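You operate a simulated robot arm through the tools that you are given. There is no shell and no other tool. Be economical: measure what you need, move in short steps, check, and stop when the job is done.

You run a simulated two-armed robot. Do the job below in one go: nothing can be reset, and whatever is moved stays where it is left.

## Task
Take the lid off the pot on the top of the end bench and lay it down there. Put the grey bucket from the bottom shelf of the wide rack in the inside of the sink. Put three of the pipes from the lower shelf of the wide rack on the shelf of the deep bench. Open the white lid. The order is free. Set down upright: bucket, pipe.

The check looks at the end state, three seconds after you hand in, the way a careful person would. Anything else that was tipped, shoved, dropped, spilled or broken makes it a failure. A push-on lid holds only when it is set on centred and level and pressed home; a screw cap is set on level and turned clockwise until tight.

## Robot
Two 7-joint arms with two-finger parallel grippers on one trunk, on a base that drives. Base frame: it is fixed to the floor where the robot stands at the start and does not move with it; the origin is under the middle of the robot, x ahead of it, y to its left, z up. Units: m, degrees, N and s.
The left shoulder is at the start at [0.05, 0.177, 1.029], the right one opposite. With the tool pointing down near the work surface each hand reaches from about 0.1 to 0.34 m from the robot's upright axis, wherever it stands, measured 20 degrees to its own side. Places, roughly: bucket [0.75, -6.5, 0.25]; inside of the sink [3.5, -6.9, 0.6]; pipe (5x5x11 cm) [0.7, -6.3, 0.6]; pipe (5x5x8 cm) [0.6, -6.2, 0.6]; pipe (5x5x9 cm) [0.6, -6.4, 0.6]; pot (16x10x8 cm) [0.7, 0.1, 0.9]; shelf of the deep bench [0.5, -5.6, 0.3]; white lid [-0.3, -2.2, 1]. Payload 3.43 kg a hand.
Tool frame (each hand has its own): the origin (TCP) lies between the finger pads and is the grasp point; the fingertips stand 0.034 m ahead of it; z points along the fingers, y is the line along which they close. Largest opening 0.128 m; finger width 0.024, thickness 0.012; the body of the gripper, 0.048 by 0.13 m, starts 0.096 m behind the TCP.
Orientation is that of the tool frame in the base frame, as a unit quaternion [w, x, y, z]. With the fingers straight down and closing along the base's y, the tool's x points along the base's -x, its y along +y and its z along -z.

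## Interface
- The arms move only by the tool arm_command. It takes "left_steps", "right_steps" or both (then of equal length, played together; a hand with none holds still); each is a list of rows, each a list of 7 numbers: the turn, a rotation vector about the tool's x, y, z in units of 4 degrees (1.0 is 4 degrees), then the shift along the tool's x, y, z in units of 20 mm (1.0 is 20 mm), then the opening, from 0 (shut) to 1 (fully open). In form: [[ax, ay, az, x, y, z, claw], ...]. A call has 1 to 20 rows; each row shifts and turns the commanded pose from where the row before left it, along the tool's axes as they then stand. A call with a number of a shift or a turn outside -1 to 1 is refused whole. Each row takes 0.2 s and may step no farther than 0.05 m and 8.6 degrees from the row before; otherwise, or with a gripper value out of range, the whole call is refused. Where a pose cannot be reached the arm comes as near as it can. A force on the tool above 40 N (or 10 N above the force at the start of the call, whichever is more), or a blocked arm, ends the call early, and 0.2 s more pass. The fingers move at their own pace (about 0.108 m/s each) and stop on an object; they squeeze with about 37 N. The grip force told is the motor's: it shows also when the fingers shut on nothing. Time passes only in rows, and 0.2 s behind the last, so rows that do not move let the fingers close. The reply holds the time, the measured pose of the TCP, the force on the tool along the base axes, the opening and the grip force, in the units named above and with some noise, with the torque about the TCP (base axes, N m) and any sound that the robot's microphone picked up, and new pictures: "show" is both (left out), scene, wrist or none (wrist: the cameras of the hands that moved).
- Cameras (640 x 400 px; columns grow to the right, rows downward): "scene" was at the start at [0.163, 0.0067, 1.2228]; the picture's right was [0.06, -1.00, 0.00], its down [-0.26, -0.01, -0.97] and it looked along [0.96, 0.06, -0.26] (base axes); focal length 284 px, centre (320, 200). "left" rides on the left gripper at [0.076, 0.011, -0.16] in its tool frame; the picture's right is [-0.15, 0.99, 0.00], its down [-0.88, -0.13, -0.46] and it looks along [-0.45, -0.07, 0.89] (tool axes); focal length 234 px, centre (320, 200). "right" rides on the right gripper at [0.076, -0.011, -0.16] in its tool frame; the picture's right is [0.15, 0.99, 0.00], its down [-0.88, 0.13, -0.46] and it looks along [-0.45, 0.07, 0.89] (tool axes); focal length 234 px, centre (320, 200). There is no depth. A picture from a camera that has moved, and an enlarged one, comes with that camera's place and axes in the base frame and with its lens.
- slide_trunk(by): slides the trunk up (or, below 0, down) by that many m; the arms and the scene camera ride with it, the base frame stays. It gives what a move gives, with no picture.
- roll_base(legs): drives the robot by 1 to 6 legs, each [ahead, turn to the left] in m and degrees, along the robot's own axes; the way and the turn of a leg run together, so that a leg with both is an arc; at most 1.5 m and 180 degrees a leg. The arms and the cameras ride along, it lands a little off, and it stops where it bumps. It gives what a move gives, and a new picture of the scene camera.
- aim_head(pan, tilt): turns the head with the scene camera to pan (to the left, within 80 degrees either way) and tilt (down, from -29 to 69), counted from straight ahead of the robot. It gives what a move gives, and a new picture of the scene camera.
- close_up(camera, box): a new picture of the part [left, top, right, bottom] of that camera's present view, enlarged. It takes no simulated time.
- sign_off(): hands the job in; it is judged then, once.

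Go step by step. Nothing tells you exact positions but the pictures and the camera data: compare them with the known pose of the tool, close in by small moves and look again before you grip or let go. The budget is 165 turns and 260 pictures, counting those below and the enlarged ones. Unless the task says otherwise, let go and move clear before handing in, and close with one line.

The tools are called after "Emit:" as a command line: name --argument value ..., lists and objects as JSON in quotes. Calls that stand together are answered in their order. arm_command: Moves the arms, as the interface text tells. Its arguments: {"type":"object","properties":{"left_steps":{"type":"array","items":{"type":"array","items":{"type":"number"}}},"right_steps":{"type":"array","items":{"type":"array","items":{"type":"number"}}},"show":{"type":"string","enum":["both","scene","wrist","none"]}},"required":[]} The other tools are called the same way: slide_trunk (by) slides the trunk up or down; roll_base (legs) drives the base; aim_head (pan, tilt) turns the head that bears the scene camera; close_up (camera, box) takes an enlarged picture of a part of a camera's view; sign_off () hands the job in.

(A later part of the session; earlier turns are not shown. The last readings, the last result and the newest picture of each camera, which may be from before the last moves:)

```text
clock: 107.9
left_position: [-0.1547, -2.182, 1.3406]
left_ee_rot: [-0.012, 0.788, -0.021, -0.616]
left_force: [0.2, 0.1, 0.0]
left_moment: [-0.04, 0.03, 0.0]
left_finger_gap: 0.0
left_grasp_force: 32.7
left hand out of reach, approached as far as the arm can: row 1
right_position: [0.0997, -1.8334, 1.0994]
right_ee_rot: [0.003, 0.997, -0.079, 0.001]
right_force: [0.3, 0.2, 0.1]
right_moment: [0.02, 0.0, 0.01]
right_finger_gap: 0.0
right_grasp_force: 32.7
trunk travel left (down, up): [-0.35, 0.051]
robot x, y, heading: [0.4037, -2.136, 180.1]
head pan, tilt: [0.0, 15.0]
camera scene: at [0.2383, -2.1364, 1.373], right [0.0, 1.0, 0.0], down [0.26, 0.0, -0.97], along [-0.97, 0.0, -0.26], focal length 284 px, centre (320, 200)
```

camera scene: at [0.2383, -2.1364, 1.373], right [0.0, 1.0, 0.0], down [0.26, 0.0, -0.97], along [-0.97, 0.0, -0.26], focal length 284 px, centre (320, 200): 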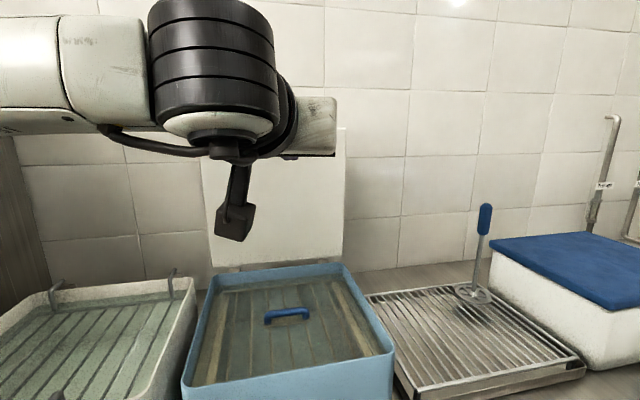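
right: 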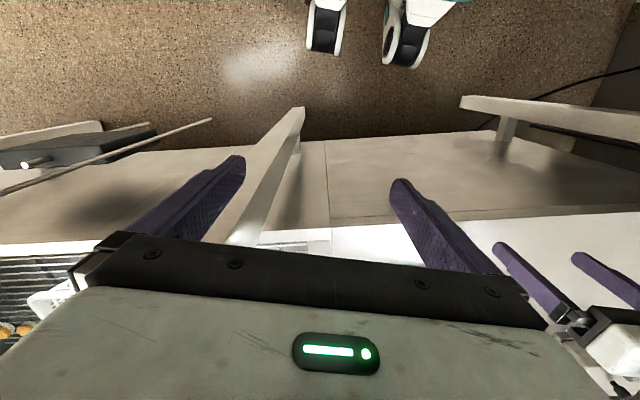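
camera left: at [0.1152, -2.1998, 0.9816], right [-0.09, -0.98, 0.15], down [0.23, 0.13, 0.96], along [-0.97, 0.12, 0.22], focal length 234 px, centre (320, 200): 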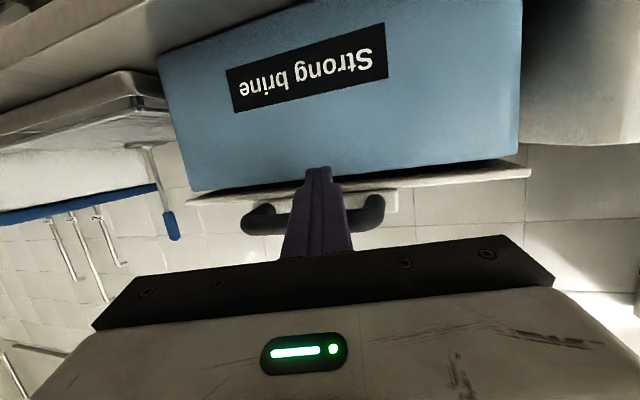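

The lid stays open. I'll bring the left hand down and back to pointing downwards.

Emit:
arm_command --left_steps '[[0, 0, 0, 0.8, 0, -0.5, 0], [0, 0, 0, 0.8, 0, -0.5, 0], [0, 0, 0, 0.8, 0, -0.5, 0], [0, 0, 0, 0.8, 0, -0.5, 0], [0, 0, 0, 0.8, 0, -0.5, 0], [0, 0, 0, 0.8, 0, -0.5, 0], [0, 0, 0, 0.8, 0, -0.5, 0]]' --show "none"

Emit:
arm_command --left_steps '[[0, 1, 0, 0, 0, 0, 0], [0, 1, 0, 0, 0, 0, 0], [0, 1, 0, 0, 0, 0, 0], [0, 1, 0, 0, 0, 0, 0], [0, 1, 0, 0, 0, 0, 0], [0, 1, 0, 0, 0, 0, 0], [0, 1, 0, 0, 0, 0, 0], [0, 1, 0, 0, 0, 0, 0], [0, 1, 0, 0, 0, 0, 0], [0, 1, 0, 0, 0, 0, 0], [0, 1, 0, 0, 0, 0, 0], [0, 1, 0, 0, 0, 0, 0], [0, 1, 0, 0, 0, 0, 0], [0, 1, 0, 0, 0, 0, 0], [0, 1, 0, 0, 0, 0, 0], [0, 1, 0, 0, 0, 0, 0], [0, 1, 0, 0, 0, 0, 0], [0, 1, 0, 0, 0, 0, 0], [0, 1, 0, 0, 0, 0, 0]]' --show "none"

Emit:
aim_head --pan 0 --tilt 30

```text
clock: 109.5
left_position: [-0.0603, -2.187, 1.2499]
left_ee_rot: [-0.013, 0.788, -0.022, -0.615]
left_force: [0.2, -0.2, -0.8]
left_moment: [-0.02, -0.01, -0.02]
left_finger_gap: 0.0
left_grasp_force: 32.5
right_position: [0.0985, -1.8323, 1.0994]
right_ee_rot: [0.002, 0.997, -0.081, 0.001]
right_force: [0.8, -0.4, -0.3]
right_moment: [0.0, -0.01, -0.04]
right_finger_gap: 0.0
right_grasp_force: 32.9
trunk travel left (down, up): [-0.35, 0.051]
robot x, y, heading: [0.3996, -2.137, 180.2]
head pan, tilt: [0.0, 15.0]
```

```text
clock: 113.5
left_position: [-0.0606, -2.1857, 1.2484]
left_ee_rot: [0.003, 1.0, -0.024, 0.0]
left_force: [-0.5, -0.4, 0.0]
left_moment: [0.0, -0.08, 0.01]
left_finger_gap: 0.0
left_grasp_force: 33.7
right_position: [0.0983, -1.8326, 1.099]
right_ee_rot: [0.002, 0.997, -0.08, 0.001]
right_force: [0.1, 0.7, -0.3]
right_moment: [0.03, -0.01, -0.04]
right_finger_gap: 0.0
right_grasp_force: 33.0
trunk travel left (down, up): [-0.35, 0.051]
robot x, y, heading: [0.4005, -2.1388, 180.1]
head pan, tilt: [0.0, 15.0]
```

```text
clock: 114.3
left_position: [-0.0603, -2.1862, 1.2493]
left_ee_rot: [0.003, 1.0, -0.024, 0.0]
left_force: [0.1, -0.6, -0.4]
left_moment: [0.01, 0.01, -0.02]
left_finger_gap: 0.0
left_grasp_force: 33.2
right_position: [0.0988, -1.8325, 1.0997]
right_ee_rot: [0.003, 0.997, -0.079, 0.0]
right_force: [-0.2, -0.3, 0.7]
right_moment: [0.02, 0.02, -0.02]
right_finger_gap: 0.0
right_grasp_force: 33.2
trunk travel left (down, up): [-0.35, 0.051]
robot x, y, heading: [0.4012, -2.1373, 179.8]
head pan, tilt: [0.0, 30.0]
camera scene: at [0.241, -2.1363, 1.3488], right [0.0, 1.0, 0.0], down [0.5, 0.0, -0.87], along [-0.87, 0.0, -0.5], focal length 284 px, centre (320, 200)
```

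scene: 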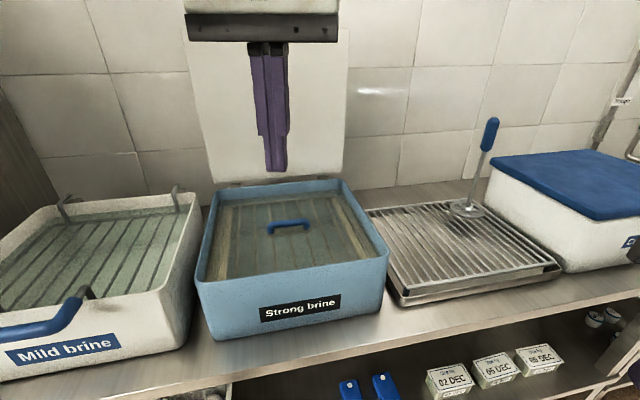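

The lid is open and nothing else moved. I'll tuck both hands, move up 0.12 m, and turn left to face down the aisle again.

Emit:
arm_command --left_steps '[[0, 0, 0, 0.9, 0.4, 0.93, 0], [0, 0, 0, 0.9, 0.4, 0.93, 0], [0, 0, 0, 0.9, 0.4, 0.93, 0], [0, 0, 0, 0.9, 0.4, 0.93, 0], [0, 0, 0, 0.9, 0.4, 0.93, 0], [0, 0, 0, 0.3, 0.4, 0.93, 0], [0, 0, 0, 0, 0.4, 0.93, 0], [0, 0, 0, 0, 0, 0, 0]]' --right_steps '[[0, 0, 0, -0.6, 1, 0, 0], [0, 0, 0, -0.6, 1, 0, 0], [0, 0, 0, -0.6, 1, 0, 0], [0, 0, 0, -0.3, 1, 0, 0], [0, 0, 0, 0, 1, 0, 0], [0, 0, 0, 0, 1, 0, 0], [0, 0, 0, 0, 1, 0, 0], [0, 0, 0, 0, 1, 0, 0]]' --show "none"

Emit:
roll_base --legs '[[0.12, 0], [0, 45], [0, 45]]'

```text
clock: 116.1
left_position: [0.0328, -2.2499, 1.1184]
left_ee_rot: [0.003, 1.0, -0.024, 0.0]
left_force: [0.1, -0.9, 0.4]
left_moment: [-0.01, -0.04, -0.01]
left_finger_gap: 0.0
left_grasp_force: 33.0
right_position: [0.0319, -1.9827, 1.1005]
right_ee_rot: [0.002, 0.997, -0.08, 0.001]
right_force: [0.4, -1.0, 0.3]
right_moment: [0.02, 0.01, -0.01]
right_finger_gap: 0.0
right_grasp_force: 33.3
trunk travel left (down, up): [-0.35, 0.051]
robot x, y, heading: [0.4008, -2.14, 180.0]
head pan, tilt: [0.0, 30.0]
```

```text
clock: 121.4
left_position: [0.3904, -2.508, 1.1181]
left_ee_rot: [0.002, 0.727, 0.687, 0.002]
left_force: [-0.8, 0.3, -0.3]
left_moment: [0.01, 0.0, -0.01]
left_finger_gap: 0.0001
left_grasp_force: 32.8
right_position: [0.1236, -2.5064, 1.1001]
right_ee_rot: [0.001, 0.763, 0.646, 0.002]
right_force: [0.0, 0.1, -0.3]
right_moment: [0.03, 0.02, 0.01]
right_finger_gap: 0.0
right_grasp_force: 33.4
trunk travel left (down, up): [-0.35, 0.051]
robot x, y, heading: [0.2832, -2.1358, -90.4]
head pan, tilt: [0.0, 30.0]
camera scene: at [0.2809, -2.297, 1.3487], right [-1.0, 0.01, 0.0], down [0.0, 0.5, -0.87], along [-0.01, -0.87, -0.5], focal length 284 px, centre (320, 200)
```

scene: 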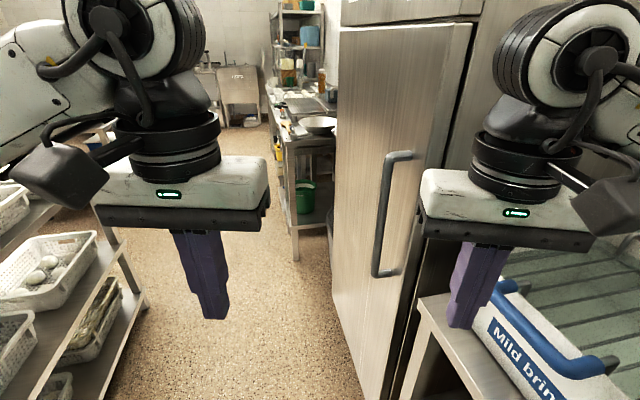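

Now I look ahead for the racks, the sink and the deep bench near y = -6.

Emit:
aim_head --pan 0 --tilt 5

Emit:
aim_head --pan 45 --tilt 15

```text
clock: 122.3
left_position: [0.3917, -2.506, 1.118]
left_ee_rot: [0.002, 0.727, 0.687, 0.002]
left_force: [-0.7, 0.0, -0.2]
left_moment: [0.03, 0.02, 0.02]
left_finger_gap: 0.0
left_grasp_force: 32.6
right_position: [0.1243, -2.5062, 1.1001]
right_ee_rot: [0.001, 0.763, 0.646, 0.002]
right_force: [0.4, 0.0, 0.2]
right_moment: [0.02, -0.02, 0.03]
right_finger_gap: 0.0
right_grasp_force: 33.1
trunk travel left (down, up): [-0.35, 0.051]
robot x, y, heading: [0.2813, -2.1362, -90.3]
head pan, tilt: [0.0, 5.0]
camera scene: at [0.2806, -2.2984, 1.389], right [-1.0, 0.01, 0.0], down [0.0, 0.09, -1.0], along [-0.01, -1.0, -0.09], focal length 284 px, centre (320, 200)
```

scene: 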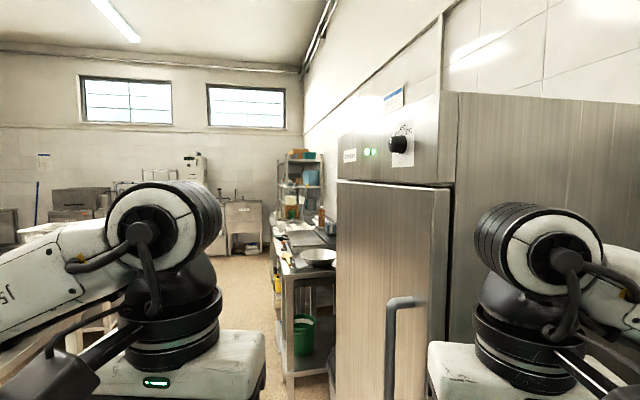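

```text
clock: 123.5
left_position: [0.3905, -2.5068, 1.1176]
left_ee_rot: [0.003, 0.727, 0.687, 0.003]
left_force: [-0.7, -0.1, 1.1]
left_moment: [-0.02, 0.02, -0.01]
left_finger_gap: 0.0
left_grasp_force: 33.3
right_position: [0.1242, -2.5063, 1.1008]
right_ee_rot: [0.001, 0.763, 0.647, 0.003]
right_force: [-0.1, 0.4, 0.7]
right_moment: [0.0, -0.03, 0.0]
right_finger_gap: 0.0001
right_grasp_force: 32.6
trunk travel left (down, up): [-0.35, 0.051]
robot x, y, heading: [0.2827, -2.1367, -90.6]
head pan, tilt: [45.0, 15.0]
camera scene: at [0.3467, -2.2731, 1.3729], right [-0.71, -0.7, 0.0], down [-0.18, 0.18, -0.97], along [0.68, -0.69, -0.26], focal length 284 px, centre (320, 200)
```

scene: 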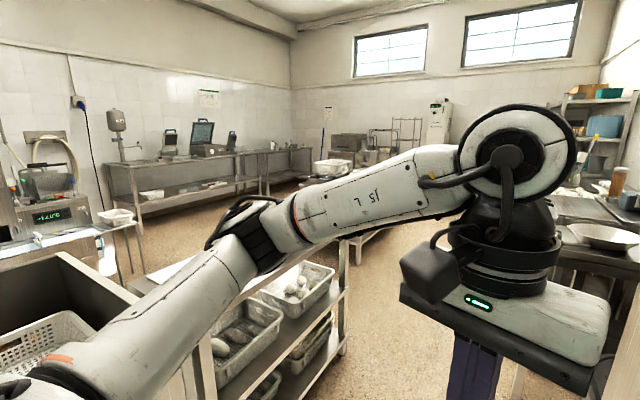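

The room opens to the left beyond y ≈ -3.4, and the bench ahead on the right has its front at x ≈ 0.45. I'll drive on a slight left diagonal towards [0.9, -3.9].

Emit:
aim_head --pan 0 --tilt 20

Emit:
roll_base --legs '[[0, 19], [1.0, 0]]'

```text
clock: 124.6
left_position: [0.3915, -2.5071, 1.1179]
left_ee_rot: [0.003, 0.726, 0.687, 0.003]
left_force: [-0.4, 0.3, -0.6]
left_moment: [-0.03, 0.02, -0.01]
left_finger_gap: 0.0
left_grasp_force: 32.8
right_position: [0.1248, -2.5062, 1.101]
right_ee_rot: [0.003, 0.763, 0.647, 0.002]
right_force: [0.7, -0.4, 0.3]
right_moment: [0.02, -0.01, -0.01]
right_finger_gap: 0.0
right_grasp_force: 32.5
trunk travel left (down, up): [-0.35, 0.051]
robot x, y, heading: [0.2833, -2.1369, -90.4]
head pan, tilt: [0.0, 20.0]
camera scene: at [0.2806, -2.2997, 1.3648], right [-1.0, 0.01, 0.0], down [0.0, 0.34, -0.94], along [-0.01, -0.94, -0.34], focal length 284 px, centre (320, 200)
```

scene: 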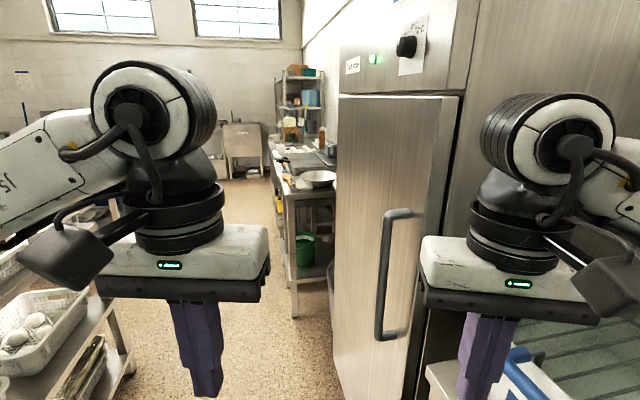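

```text
clock: 127.6
left_position: [0.5728, -2.6307, 1.1224]
left_ee_rot: [0.006, 0.602, 0.798, -0.003]
left_force: [-0.5, -0.9, -0.3]
left_moment: [0.01, 0.05, 0.01]
left_finger_gap: 0.0
left_grasp_force: 32.7
right_position: [0.3159, -2.7178, 1.0986]
right_ee_rot: [-0.007, 0.652, 0.758, 0.002]
right_force: [-0.3, 0.4, 0.1]
right_moment: [-0.01, 0.01, 0.01]
right_finger_gap: 0.0001
right_grasp_force: 33.1
trunk travel left (down, up): [-0.35, 0.051]
robot x, y, heading: [0.3491, -2.328, -71.7]
head pan, tilt: [0.0, 20.0]
stopped in leg 2: the robot was blocked; the commanded pose is now the measured one
camera scene: at [0.401, -2.4669, 1.3675], right [-0.95, -0.31, 0.01], down [-0.11, 0.31, -0.94], along [0.29, -0.9, -0.33], focal length 284 px, centre (320, 200)
```

scene: 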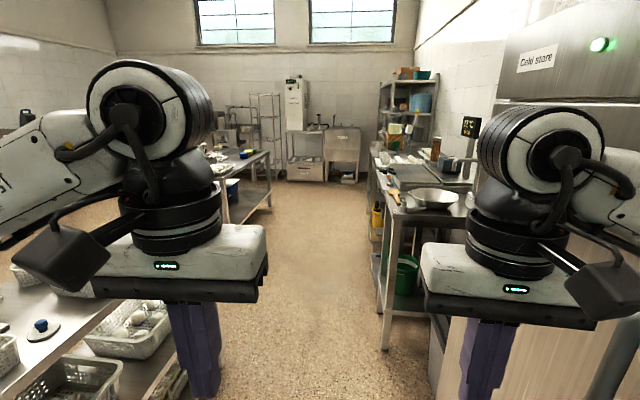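

The drive is blocked after 0.2 m. I'll look on both sides for the contact.

Emit:
aim_head --pan -60 --tilt 35

Emit:
aim_head --pan 55 --tilt 40

```text
clock: 128.9
left_position: [0.5709, -2.6304, 1.1235]
left_ee_rot: [0.007, 0.602, 0.798, -0.004]
left_force: [0.7, 0.6, 0.1]
left_moment: [0.01, 0.0, 0.0]
left_finger_gap: 0.0
left_grasp_force: 33.0
right_position: [0.3159, -2.717, 1.0973]
right_ee_rot: [-0.005, 0.651, 0.759, 0.001]
right_force: [0.7, 0.4, -0.9]
right_moment: [0.02, -0.02, 0.01]
right_finger_gap: 0.0
right_grasp_force: 32.8
trunk travel left (down, up): [-0.35, 0.051]
robot x, y, heading: [0.3496, -2.3299, -71.6]
head pan, tilt: [-60.0, 35.0]
camera scene: at [0.3119, -2.4435, 1.343], right [-0.75, 0.66, -0.01], down [0.38, 0.42, -0.83], along [-0.54, -0.62, -0.56], focal length 284 px, centre (320, 200)
```

scene: 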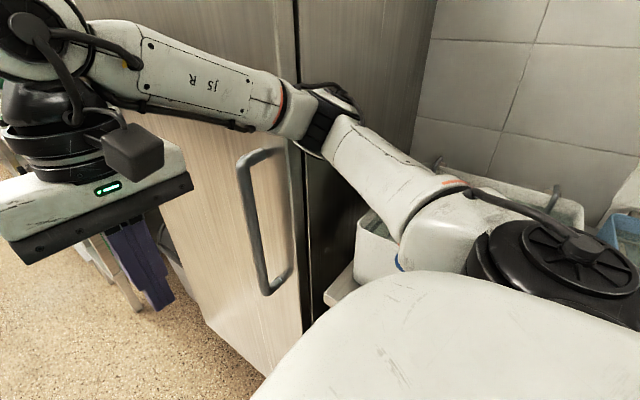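

```text
clock: 130.9
left_position: [0.5719, -2.6292, 1.1232]
left_ee_rot: [0.007, 0.602, 0.798, -0.003]
left_force: [-0.2, -1.0, -0.3]
left_moment: [0.01, 0.0, 0.03]
left_finger_gap: 0.0
left_grasp_force: 33.2
right_position: [0.3155, -2.7166, 1.0976]
right_ee_rot: [-0.006, 0.65, 0.76, 0.003]
right_force: [0.7, -0.3, -0.4]
right_moment: [-0.01, 0.02, -0.02]
right_finger_gap: 0.0
right_grasp_force: 33.1
trunk travel left (down, up): [-0.35, 0.051]
robot x, y, heading: [0.3469, -2.3308, -71.6]
head pan, tilt: [55.0, 40.0]
camera scene: at [0.4514, -2.402, 1.3349], right [-0.29, -0.96, 0.02], down [-0.62, 0.17, -0.77], along [0.73, -0.23, -0.64], focal length 284 px, centre (320, 200)
```

scene: 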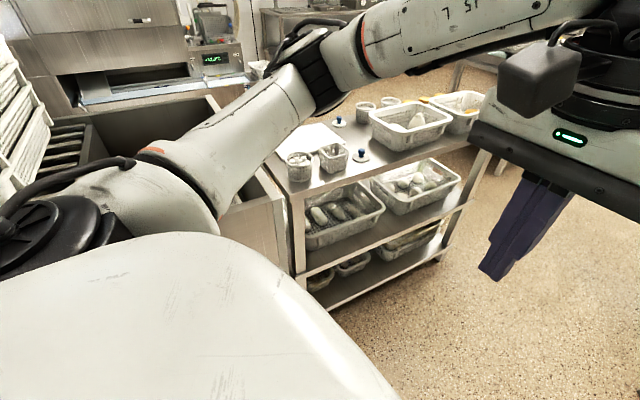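

My right elbow touches the fridge edge. I'll back off, stretch the right arm forward to draw the elbow in, then pass further from the fridge.

Emit:
roll_base --legs '[[-0.15, 0]]'

Emit:
arm_command --right_steps '[[0, 0, 0, -1, 0.2, 0, 0], [0, 0, 0, -1, 0.2, 0, 0], [0, 0, 0, -1, 0.2, 0, 0], [0, 0, 0, -1, 0.2, 0, 0], [0, 0, 0, -1, 0.2, 0, 0], [0, 0, 0, -1, 0.2, 0, 0], [0, 0, 0, -1, 0.2, 0, 0], [0, 0, 0, -1, 0.2, 0, 0], [0, 0, 0, -1, 0.2, 0, 0], [0, 0, 0, -1, 0.2, 0, 0]]' --left_steps '[[0, 0, 0, -1, -0.2, 0, 0], [0, 0, 0, -1, -0.2, 0, 0], [0, 0, 0, -1, -0.2, 0, 0], [0, 0, 0, -1, -0.2, 0, 0], [0, 0, 0, -1, -0.2, 0, 0], [0, 0, 0, -1, -0.2, 0, 0], [0, 0, 0, -1, -0.2, 0, 0], [0, 0, 0, -1, -0.2, 0, 0], [0, 0, 0, -1, 0, 0, 0], [0, 0, 0, -1, 0, 0, 0]]' --show "none"

Emit:
aim_head --pan 0 --tilt 20

Emit:
roll_base --legs '[[0.5, 0]]'

```text
clock: 132.3
left_position: [0.5249, -2.4978, 1.1171]
left_ee_rot: [0.002, 0.6, 0.8, 0.003]
left_force: [0.5, 1.2, -0.4]
left_moment: [-0.06, -0.01, 0.04]
left_finger_gap: 0.0001
left_grasp_force: 33.0
right_position: [0.2691, -2.5864, 1.0916]
right_ee_rot: [-0.012, 0.648, 0.761, 0.008]
right_force: [-0.8, 0.7, 0.3]
right_moment: [-0.05, -0.01, 0.02]
right_finger_gap: 0.0001
right_grasp_force: 32.8
trunk travel left (down, up): [-0.35, 0.051]
robot x, y, heading: [0.2984, -2.1879, -71.0]
head pan, tilt: [55.0, 40.0]
camera scene: at [0.4038, -2.2734, 1.3335], right [-0.28, -0.96, 0.0], down [-0.62, 0.18, -0.77], along [0.74, -0.22, -0.64], focal length 284 px, centre (320, 200)
```

scene: 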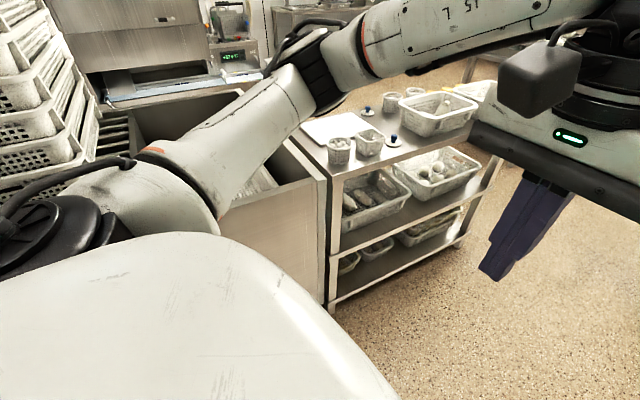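

```text
clock: 134.5
left_position: [0.5519, -2.7012, 1.1167]
left_ee_rot: [0.001, 0.602, 0.799, 0.004]
left_force: [-0.1, -0.9, -0.8]
left_moment: [0.01, -0.01, -0.02]
left_finger_gap: 0.0001
left_grasp_force: 32.9
right_position: [0.3414, -2.7791, 1.0846]
right_ee_rot: [-0.011, 0.649, 0.761, 0.008]
right_force: [1.1, -1.1, 1.0]
right_moment: [-0.01, 0.0, 0.01]
right_finger_gap: 0.0
right_grasp_force: 32.8
trunk travel left (down, up): [-0.35, 0.051]
robot x, y, heading: [0.3011, -2.1813, -71.5]
head pan, tilt: [55.0, 40.0]
```

```text
clock: 135.7
left_position: [0.5504, -2.7002, 1.1165]
left_ee_rot: [0.001, 0.601, 0.799, 0.004]
left_force: [-0.6, 0.4, 0.4]
left_moment: [-0.01, 0.02, 0.0]
left_finger_gap: 0.0001
left_grasp_force: 33.1
right_position: [0.3407, -2.7789, 1.0846]
right_ee_rot: [-0.011, 0.649, 0.761, 0.007]
right_force: [-1.3, -0.5, 0.5]
right_moment: [-0.02, 0.04, 0.03]
right_finger_gap: 0.0002
right_grasp_force: 32.7
trunk travel left (down, up): [-0.35, 0.051]
robot x, y, heading: [0.3031, -2.1834, -71.6]
head pan, tilt: [0.0, 20.0]
camera scene: at [0.3523, -2.3386, 1.3647], right [-0.95, -0.32, 0.0], down [-0.11, 0.32, -0.94], along [0.3, -0.89, -0.34], focal length 284 px, centre (320, 200)
```

scene: 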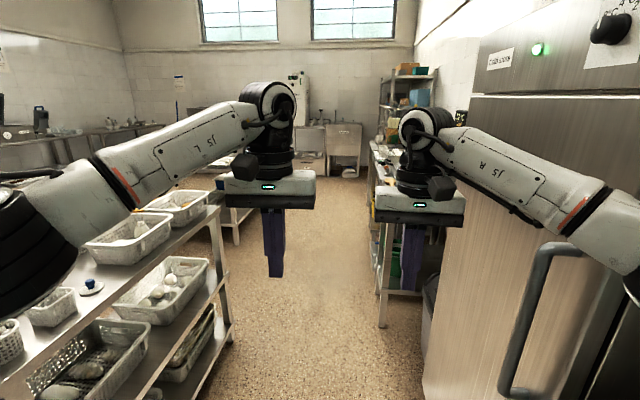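

```text
clock: 138.6
left_position: [0.7151, -3.1715, 1.1156]
left_ee_rot: [0.002, 0.599, 0.801, 0.003]
left_force: [-0.7, 0.7, -0.3]
left_moment: [0.0, -0.02, 0.01]
left_finger_gap: 0.0002
left_grasp_force: 32.2
right_position: [0.5041, -3.2504, 1.0847]
right_ee_rot: [-0.012, 0.647, 0.762, 0.008]
right_force: [0.0, -0.6, 0.4]
right_moment: [0.0, 0.01, 0.01]
right_finger_gap: 0.0001
right_grasp_force: 32.8
trunk travel left (down, up): [-0.35, 0.051]
robot x, y, heading: [0.4614, -2.659, -71.0]
head pan, tilt: [0.0, 20.0]
camera scene: at [0.514, -2.8106, 1.3647], right [-0.95, -0.33, 0.0], down [-0.11, 0.32, -0.94], along [0.31, -0.89, -0.34], focal length 284 px, centre (320, 200)
```

scene: 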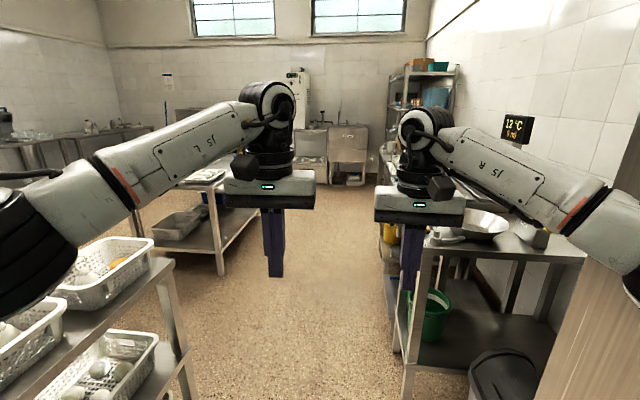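

The path is clear: I'll go on to about [0.95, -4.0] and then turn straight down the room.

Emit:
roll_base --legs '[[1.4, 0], [0, -18]]'

```text
clock: 146.6
left_position: [0.9438, -4.558, 1.1161]
left_ee_rot: [0.002, 0.73, 0.683, 0.004]
left_force: [-0.8, 0.2, -0.3]
left_moment: [0.0, -0.01, 0.01]
left_finger_gap: 0.0
left_grasp_force: 32.7
right_position: [0.7205, -4.5599, 1.0849]
right_ee_rot: [-0.01, 0.771, 0.637, 0.01]
right_force: [0.2, -0.5, -0.1]
right_moment: [-0.02, -0.03, 0.0]
right_finger_gap: 0.0001
right_grasp_force: 32.6
trunk travel left (down, up): [-0.35, 0.051]
robot x, y, heading: [0.8828, -3.9901, -91.4]
head pan, tilt: [0.0, 20.0]
camera scene: at [0.8796, -4.1493, 1.3648], right [-1.0, 0.02, 0.0], down [0.01, 0.34, -0.94], along [-0.02, -0.94, -0.34], focal length 284 px, centre (320, 200)
```

scene: 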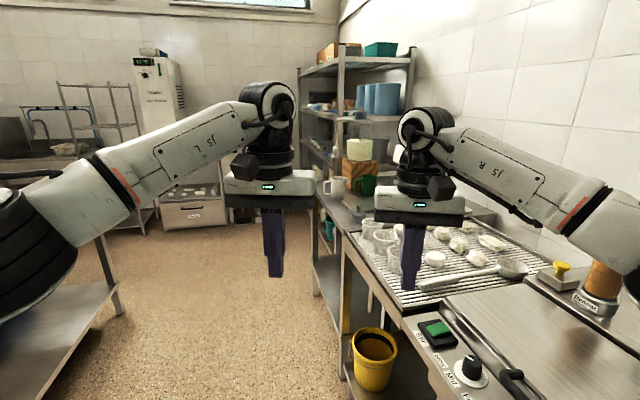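

The wide rack stands ahead on the right and the drain bench is close on my right. I'll veer left to x ≈ 1.2 and continue.

Emit:
roll_base --legs '[[0, 25], [0.9, 0], [0, -25], [0.5, 0]]'

Emit:
aim_head --pan -45 --tilt 25

```text
clock: 156.4
left_position: [1.1826, -5.8967, 1.1165]
left_ee_rot: [0.002, 0.754, 0.657, 0.003]
left_force: [0.0, 0.2, 0.3]
left_moment: [0.06, 0.0, 0.03]
left_finger_gap: 0.0
left_grasp_force: 33.1
right_position: [0.9597, -5.8829, 1.0858]
right_ee_rot: [-0.01, 0.793, 0.609, 0.011]
right_force: [0.2, -0.1, -0.6]
right_moment: [0.01, 0.01, -0.03]
right_finger_gap: 0.0
right_grasp_force: 32.8
trunk travel left (down, up): [-0.35, 0.051]
robot x, y, heading: [1.163, -5.3224, -95.4]
head pan, tilt: [0.0, 20.0]
camera scene: at [1.1479, -5.485, 1.3647], right [-1.0, 0.09, 0.0], down [0.03, 0.34, -0.94], along [-0.09, -0.94, -0.34], focal length 284 px, centre (320, 200)
```

scene: 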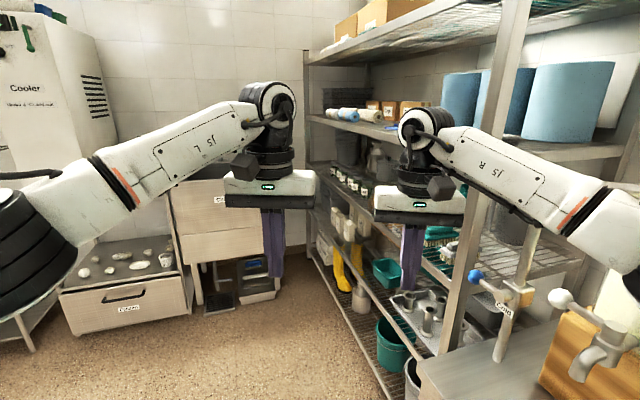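

```text
clock: 157.5
left_position: [1.1827, -5.8959, 1.1165]
left_ee_rot: [0.003, 0.754, 0.657, 0.003]
left_force: [-0.2, -0.3, 0.0]
left_moment: [-0.01, 0.0, -0.04]
left_finger_gap: 0.0
left_grasp_force: 32.8
right_position: [0.959, -5.8829, 1.0866]
right_ee_rot: [-0.01, 0.793, 0.609, 0.01]
right_force: [0.7, 0.6, 0.5]
right_moment: [0.03, -0.02, 0.06]
right_finger_gap: 0.0001
right_grasp_force: 32.8
trunk travel left (down, up): [-0.35, 0.051]
robot x, y, heading: [1.1621, -5.325, -95.5]
head pan, tilt: [-45.0, 25.0]
camera scene: at [1.0857, -5.4507, 1.3567], right [-0.64, 0.77, 0.0], down [0.33, 0.27, -0.91], along [-0.7, -0.58, -0.42], focal length 284 px, centre (320, 200)
```

scene: 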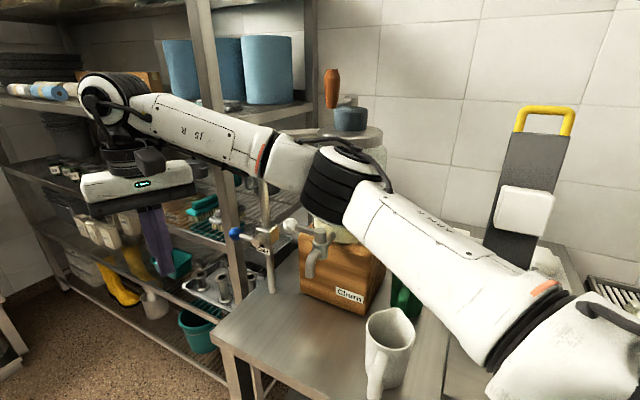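

The rack's front runs from about [0.77, -6.35] to [1.03, -7.6], with white pipe pieces on its lower shelf. I'll tuck the hands, move to about [1.4, -6.3] and face the rack.

Emit:
arm_command --right_steps '[[0, 0, 0, 1, 0, 0, 0], [0, 0, 0, 1, 0, 0, 0], [0, 0, 0, 1, 0, 0, 0], [0, 0, 0, 1, 0, 0, 0], [0, 0, 0, 1, 0, 0, 0], [0, 0, 0, 1, 0, 0, 0], [0, 0, 0, 1, 0, 0, 0], [0, 0, 0, 1, 0, 0, 0], [0, 0, 0, 1, 0, 0, 0]]' --left_steps '[[0, 0, 0, 1, 0.3, 0, 0], [0, 0, 0, 1, 0.3, 0, 0], [0, 0, 0, 1, 0.3, 0, 0], [0, 0, 0, 1, 0.3, 0, 0], [0, 0, 0, 1, 0.3, 0, 0], [0, 0, 0, 1, 0, 0, 0], [0, 0, 0, 1, 0, 0, 0], [0, 0, 0, 1, 0, 0, 0], [0, 0, 0, 1, 0, 0, 0]]' --show "none"

Emit:
roll_base --legs '[[0, 35], [0.6, 0], [0, -35], [0.45, 0], [0, -72]]'

Emit:
aim_head --pan 0 --tilt 35

```text
clock: 159.5
left_position: [1.238, -5.7211, 1.1178]
left_ee_rot: [0.003, 0.754, 0.657, 0.002]
left_force: [-0.3, -0.5, 0.1]
left_moment: [0.0, 0.0, 0.03]
left_finger_gap: 0.0001
left_grasp_force: 32.6
right_position: [1.0054, -5.7091, 1.0894]
right_ee_rot: [-0.008, 0.793, 0.609, 0.01]
right_force: [0.3, 0.3, 0.4]
right_moment: [0.0, -0.03, 0.0]
right_finger_gap: 0.0002
right_grasp_force: 33.1
trunk travel left (down, up): [-0.35, 0.051]
robot x, y, heading: [1.1652, -5.3242, -95.3]
head pan, tilt: [-45.0, 25.0]
```

```text
clock: 171.9
left_position: [1.0645, -6.4715, 1.1184]
left_ee_rot: [0.004, 0.998, 0.067, 0.001]
left_force: [-0.2, -0.9, -0.2]
left_moment: [-0.01, -0.02, 0.0]
left_finger_gap: 0.0
left_grasp_force: 33.3
right_position: [1.0133, -6.2442, 1.0898]
right_ee_rot: [0.0, 1.0, 0.005, 0.014]
right_force: [-0.3, -0.3, 0.1]
right_moment: [0.03, 0.01, 0.03]
right_finger_gap: 0.0
right_grasp_force: 33.3
trunk travel left (down, up): [-0.35, 0.051]
robot x, y, heading: [1.4274, -6.2928, -170.1]
head pan, tilt: [-45.0, 25.0]
camera scene: at [1.2814, -6.2518, 1.3567], right [0.57, 0.82, 0.0], down [0.35, -0.24, -0.91], along [-0.74, 0.52, -0.42], focal length 284 px, centre (320, 200)
```

scene: 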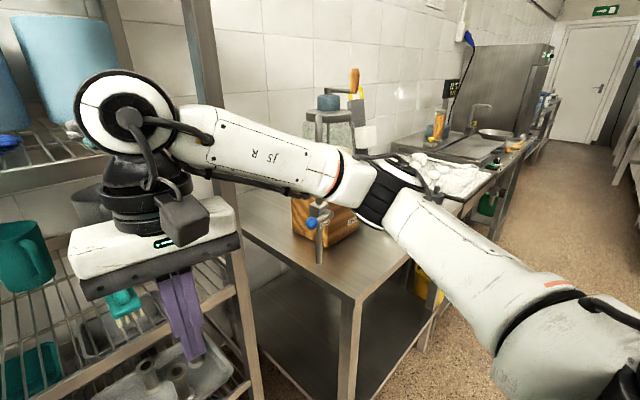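

```text
clock: 173.0
left_position: [1.063, -6.4705, 1.1186]
left_ee_rot: [0.003, 0.998, 0.067, 0.001]
left_force: [0.2, -0.8, -0.3]
left_moment: [0.01, 0.0, 0.04]
left_finger_gap: 0.0001
left_grasp_force: 33.0
right_position: [1.0117, -6.2453, 1.0885]
right_ee_rot: [-0.001, 1.0, 0.005, 0.014]
right_force: [-0.2, 0.5, -0.4]
right_moment: [-0.03, -0.01, 0.01]
right_finger_gap: 0.0
right_grasp_force: 33.5
trunk travel left (down, up): [-0.35, 0.051]
robot x, y, heading: [1.4241, -6.2971, -169.9]
head pan, tilt: [0.0, 35.0]
camera scene: at [1.2704, -6.32, 1.3409], right [-0.18, 0.98, 0.0], down [0.56, 0.1, -0.82], along [-0.81, -0.14, -0.57], focal length 284 px, centre (320, 200)
```

scene: 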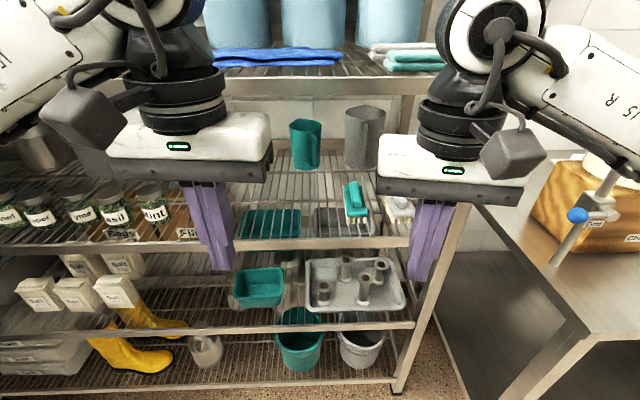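

I see the pipes standing in a white tray on the lower shelf, with the grey bucket on the bottom shelf below. I'll take a closer look.

Emit:
close_up --camera "scene" --box '[220, 230, 440, 380]'

Emit:
aim_head --pan -30 --tilt 45

```text
2.67 times, centred on (330, 305) of scene
camera zoom: at [1.2704, -6.32, 1.3409], right [-0.18, 0.98, 0.0], down [0.56, 0.1, -0.82], along [-0.81, -0.14, -0.57], focal length 757 px, centre (293, -80)
```

zoom: 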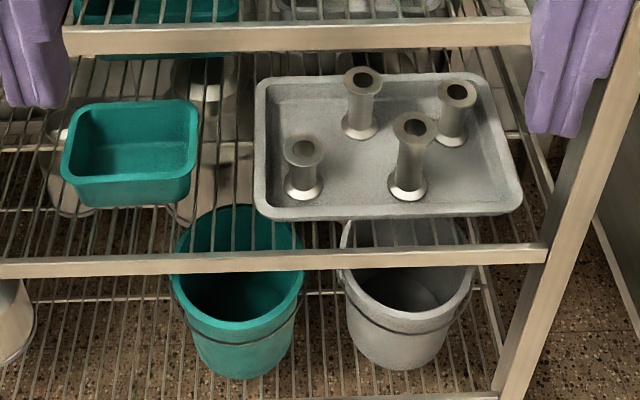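

```text
clock: 174.0
left_position: [1.0642, -6.4716, 1.1179]
left_ee_rot: [0.004, 0.998, 0.067, 0.002]
left_force: [-0.6, -1.0, -0.8]
left_moment: [-0.01, -0.03, 0.0]
left_finger_gap: 0.0002
left_grasp_force: 32.8
right_position: [1.0129, -6.2442, 1.088]
right_ee_rot: [-0.002, 1.0, 0.005, 0.014]
right_force: [-0.1, -0.2, -0.2]
right_moment: [0.0, -0.02, 0.02]
right_finger_gap: 0.0
right_grasp_force: 32.8
trunk travel left (down, up): [-0.35, 0.051]
robot x, y, heading: [1.4289, -6.2934, -169.8]
head pan, tilt: [-30.0, 45.0]
camera scene: at [1.2806, -6.2771, 1.3261], right [0.34, 0.94, 0.0], down [0.67, -0.24, -0.71], along [-0.67, 0.24, -0.71], focal length 284 px, centre (320, 200)
```

scene: 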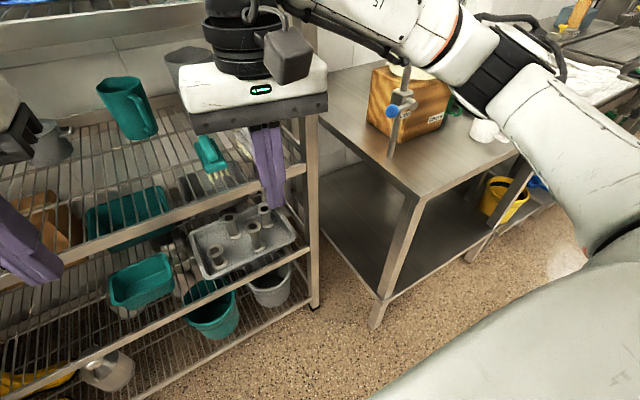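

The four flanged pipes stand in a tray: the tall one at about [0.70, -6.28], the back pair at [0.62, -6.23] and [0.63, -6.35], and the shelf opening spans z ≈ 0.56–0.88. I'll lower the trunk and pitch the right hand 60° forward, opening it for the tall pipe.

Emit:
slide_trunk --by -0.35

Emit:
arm_command --right_steps '[[0, -1, 0, 0, 0, 0, 0.3], [0, -1, 0, 0, 0, 0, 0.6], [0, -1, 0, 0, 0, 0, 0.6], [0, -1, 0, 0, 0, 0, 0.6], [0, -1, 0, 0, 0, 0, 0.6], [0, -1, 0, 0, 0, 0, 0.6], [0, -1, 0, 0, 0, 0, 0.6], [0, -1, 0, 0, 0, 0, 0.6], [0, -1, 0, 0, 0, 0, 0.6], [0, -1, 0, 0, 0, 0, 0.6], [0, -1, 0, 0, 0, 0, 0.6], [0, -1, 0, 0, 0, 0, 0.6], [0, -1, 0, 0, 0, 0, 0.6], [0, -1, 0, 0, 0, 0, 0.6], [0, -1, 0, 0, 0, 0, 0.6]]' --show "none"

Emit:
aim_head --pan 0 --tilt 30

```text
clock: 177.4
left_position: [1.0631, -6.471, 0.7684]
left_ee_rot: [0.004, 0.998, 0.068, 0.0]
left_force: [0.1, -0.6, 0.6]
left_moment: [-0.01, 0.0, 0.0]
left_finger_gap: 0.0
left_grasp_force: 32.8
right_position: [1.0122, -6.2456, 0.7385]
right_ee_rot: [-0.001, 1.0, 0.005, 0.013]
right_force: [0.3, -0.1, 0.0]
right_moment: [0.0, -0.03, 0.01]
right_finger_gap: 0.0001
right_grasp_force: 32.6
trunk travel left (down, up): [0.0, 0.401]
robot x, y, heading: [1.4293, -6.2961, -169.8]
head pan, tilt: [-30.0, 45.0]
```

```text
clock: 180.6
left_position: [1.0632, -6.4709, 0.7701]
left_ee_rot: [0.003, 0.998, 0.067, 0.0]
left_force: [-1.1, -0.1, -0.9]
left_moment: [0.01, 0.01, -0.04]
left_finger_gap: 0.0
left_grasp_force: 33.1
right_position: [1.0078, -6.2532, 0.7407]
right_ee_rot: [0.001, 0.873, 0.005, -0.488]
right_force: [0.6, -0.1, -0.5]
right_moment: [0.0, 0.03, 0.0]
right_finger_gap: 0.0767
right_grasp_force: 0.2
right hand out of reach, approached as far as the arm can: row 15
trunk travel left (down, up): [0.0, 0.401]
robot x, y, heading: [1.4277, -6.295, -169.9]
head pan, tilt: [-30.0, 45.0]
```

```text
clock: 181.5
left_position: [1.0629, -6.4702, 0.7684]
left_ee_rot: [0.003, 0.998, 0.067, 0.001]
left_force: [0.7, -0.1, 0.4]
left_moment: [0.0, -0.01, 0.0]
left_finger_gap: 0.0003
left_grasp_force: 32.9
right_position: [1.0062, -6.253, 0.7407]
right_ee_rot: [0.0, 0.873, 0.005, -0.487]
right_force: [-0.1, 0.6, 0.1]
right_moment: [-0.02, -0.01, -0.01]
right_finger_gap: 0.0769
right_grasp_force: 0.0
trunk travel left (down, up): [0.0, 0.401]
robot x, y, heading: [1.4248, -6.2923, -169.6]
head pan, tilt: [0.0, 30.0]
camera scene: at [1.2681, -6.3205, 0.9987], right [-0.18, 0.98, 0.0], down [0.49, 0.09, -0.87], along [-0.85, -0.15, -0.5], focal length 284 px, centre (320, 200)
```

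scene: 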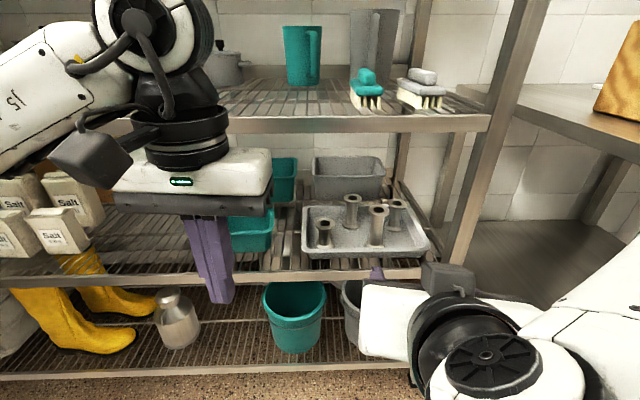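

Emit:
close_up --camera "scene" --box '[280, 170, 440, 290]'

Emit:
close_up --camera "right" --box '[0, 0, 640, 400]'

```text
3.33 times, centred on (360, 230) of scene
camera zoom: at [1.2681, -6.3205, 0.9987], right [-0.18, 0.98, 0.0], down [0.49, 0.09, -0.87], along [-0.85, -0.15, -0.5], focal length 946 px, centre (187, 100)
```

zoom: 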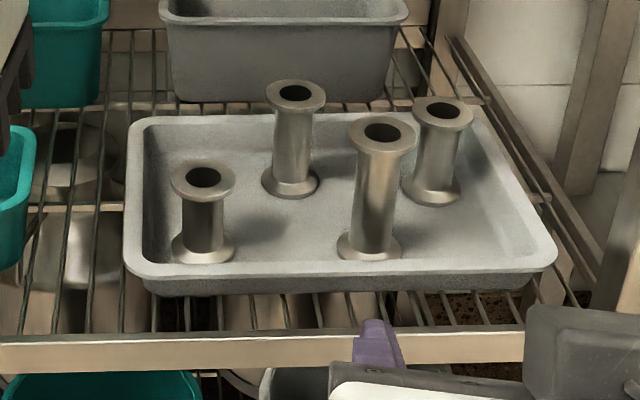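

```text
1.00 times, centred on (320, 200) of right
camera zoom: at [1.1807, -6.2397, 0.7588], right [0.09, -0.99, -0.13], down [-0.07, -0.13, 0.99], along [-0.99, -0.08, -0.08], focal length 234 px, centre (320, 200)
```

zoom: 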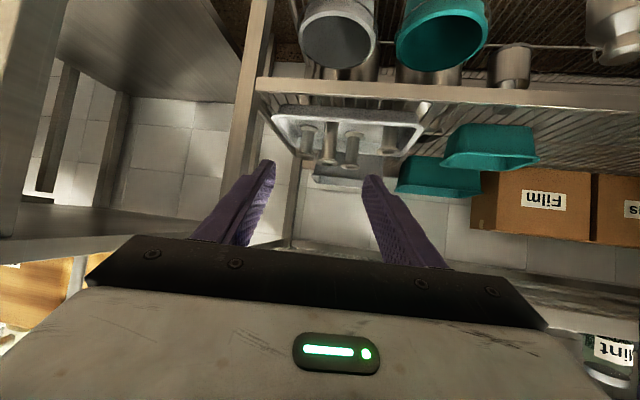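

Triangulating from the two head heights puts the tall pipe at about [0.652, -6.28] with z from 0.515 to 0.62. I'll roll forward 0.17 m to bring it within reach.

Emit:
roll_base --legs '[[0.17, 0]]'

Emit:
close_up --camera "right" --box '[180, 60, 460, 240]'

```text
clock: 183.0
left_position: [0.8915, -6.5042, 0.7685]
left_ee_rot: [0.004, 0.998, 0.069, 0.0]
left_force: [-0.5, -0.1, 0.4]
left_moment: [-0.05, -0.01, 0.07]
left_finger_gap: 0.0
left_grasp_force: 32.6
right_position: [0.8333, -6.2852, 0.7407]
right_ee_rot: [0.001, 0.873, 0.006, -0.488]
right_force: [-0.1, -0.1, -0.3]
right_moment: [-0.02, 0.03, 0.02]
right_finger_gap: 0.0767
right_grasp_force: 0.1
trunk travel left (down, up): [0.0, 0.401]
robot x, y, heading: [1.2537, -6.3222, -169.6]
head pan, tilt: [0.0, 30.0]
camera scene: at [1.0957, -6.3525, 0.9987], right [-0.18, 0.98, 0.0], down [0.49, 0.09, -0.87], along [-0.85, -0.16, -0.5], focal length 284 px, centre (320, 200)
```

scene: 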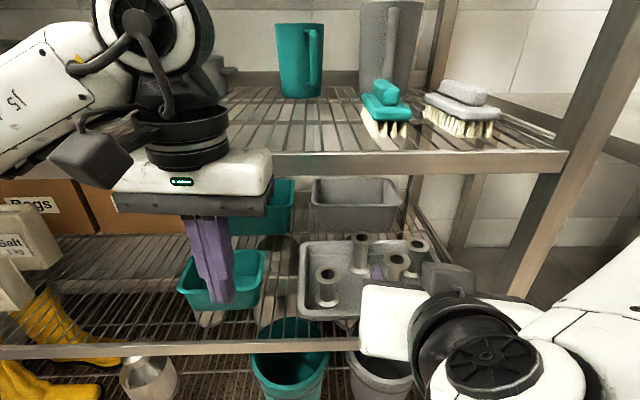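

```text
2.22 times, centred on (320, 150) of right
camera zoom: at [1.008, -6.272, 0.7588], right [0.09, -0.99, -0.13], down [-0.07, -0.13, 0.99], along [-0.99, -0.08, -0.08], focal length 520 px, centre (320, 311)
```

zoom: 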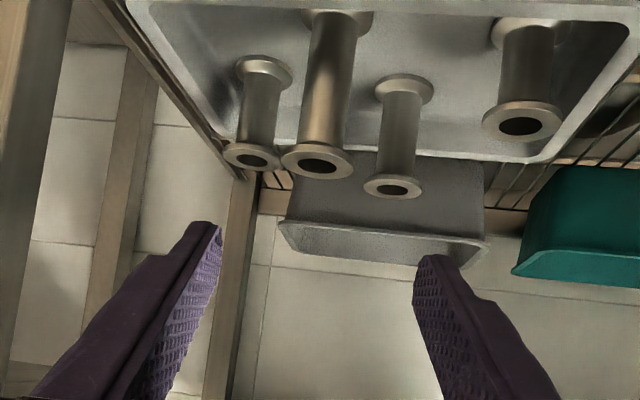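

All views agree on [0.652, -6.284] for the tall pipe. I'll line up on the approach line and advance most of the way.

Emit:
arm_command --right_steps '[[0, 0, 0, 0.8, 0, 0, 0.6], [0, 0, 0, 0.8, 0, 0, 0.6], [0, 0, 0, 0.73, 0, 0, 0.6], [0, 0, 0, 0, 0, 1, 0.6], [0, 0, 0, 0, 0, 1, 0.6], [0, 0, 0, 0, 0, 1, 0.6], [0, 0, 0, 0, 0, 1, 0.6], [0, 0, 0, 0, 0, 1, 0.6], [0, 0, 0, 0, 0, 1, 0.6], [0, 0, 0, 0, 0, 1, 0.6], [0, 0, 0, 0, 0, 1, 0.6]]'

```text
clock: 185.4
left_position: [0.891, -6.5045, 0.7695]
left_ee_rot: [0.004, 0.998, 0.069, 0.0]
left_force: [-0.7, -0.7, -0.4]
left_moment: [-0.03, 0.04, -0.03]
left_finger_gap: 0.0
left_grasp_force: 33.3
right_position: [0.7137, -6.299, 0.6162]
right_ee_rot: [0.002, 0.873, 0.007, -0.488]
right_force: [-0.3, 0.3, 0.4]
right_moment: [-0.01, 0.01, 0.0]
right_finger_gap: 0.0768
right_grasp_force: 0.2
right hand out of reach, approached as far as the arm can: row 1, 2, 3
trunk travel left (down, up): [0.0, 0.401]
robot x, y, heading: [1.2534, -6.3224, -169.6]
head pan, tilt: [0.0, 30.0]
camera scene: at [1.0956, -6.3525, 0.9987], right [-0.18, 0.98, 0.0], down [0.49, 0.09, -0.87], along [-0.85, -0.16, -0.5], focal length 284 px, centre (320, 200)
camera right: at [0.8868, -6.2858, 0.635], right [0.09, -0.99, -0.13], down [-0.07, -0.14, 0.99], along [-0.99, -0.08, -0.08], focal length 234 px, centre (320, 200)
```

scene: 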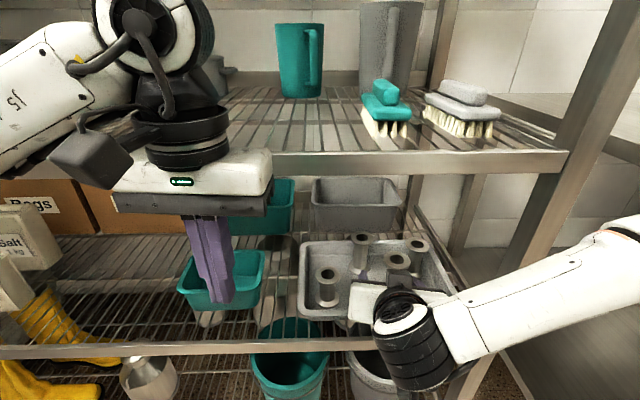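
right: 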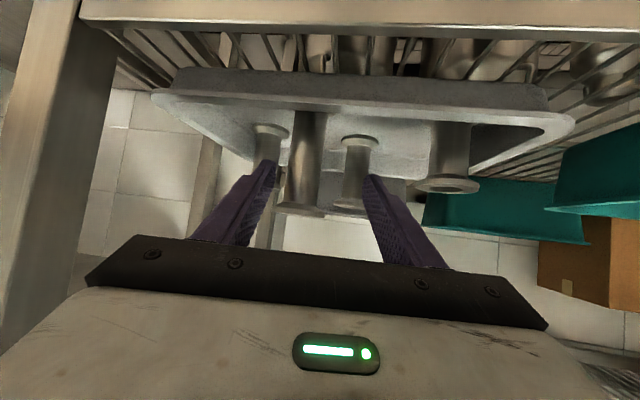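

The hand drifted 1.5 cm to the pipe's left side, so I'll correct sideways, advance the rest and close.

Emit:
arm_command --right_steps '[[0, 0, 0, 0, -0.75, 0, 0.6], [0, 0, 0, 0, 0, 0.9, 0.6], [0, 0, 0, 0, 0, 0.9, 0.6], [0, 0, 0, 0, 0, 0.9, 0.6], [0, 0, 0, 0, 0, 0.9, 0.6]]' --show "wrist"

Emit:
close_up --camera "scene" --box '[280, 210, 480, 350]'

```text
clock: 186.6
left_position: [0.8911, -6.5047, 0.7683]
left_ee_rot: [0.003, 0.998, 0.07, 0.0]
left_force: [0.0, -0.2, 1.1]
left_moment: [0.04, -0.01, 0.01]
left_finger_gap: 0.0003
left_grasp_force: 32.6
right_position: [0.6519, -6.2853, 0.5793]
right_ee_rot: [0.001, 0.873, 0.006, -0.488]
right_force: [0.0, 0.0, 0.1]
right_moment: [0.0, 0.01, 0.01]
right_finger_gap: 0.0768
right_grasp_force: 0.0
trunk travel left (down, up): [0.0, 0.401]
robot x, y, heading: [1.252, -6.3267, -169.6]
head pan, tilt: [0.0, 30.0]
camera right: at [0.8256, -6.2714, 0.5977], right [0.09, -0.99, -0.13], down [-0.07, -0.13, 0.99], along [-0.99, -0.08, -0.08], focal length 234 px, centre (320, 200)
```

right: 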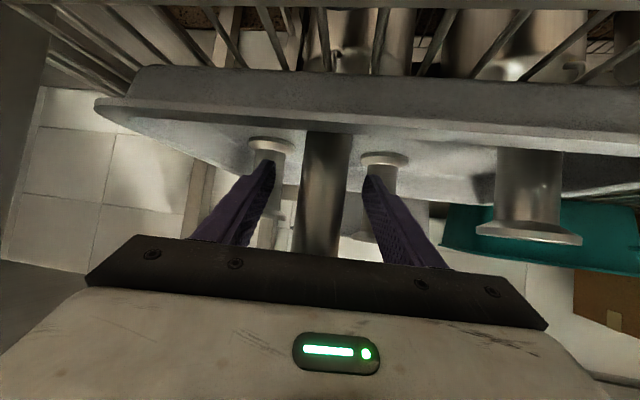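

```text
2.86 times, centred on (380, 280) of scene
camera zoom: at [1.0956, -6.3525, 0.9987], right [-0.18, 0.98, 0.0], down [0.49, 0.09, -0.87], along [-0.85, -0.16, -0.5], focal length 811 px, centre (149, -29)
```

zoom: 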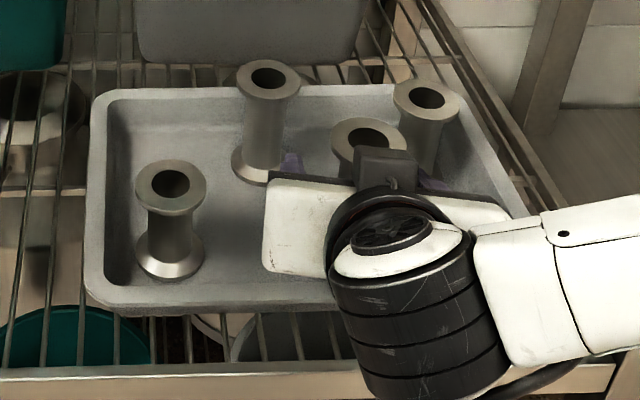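

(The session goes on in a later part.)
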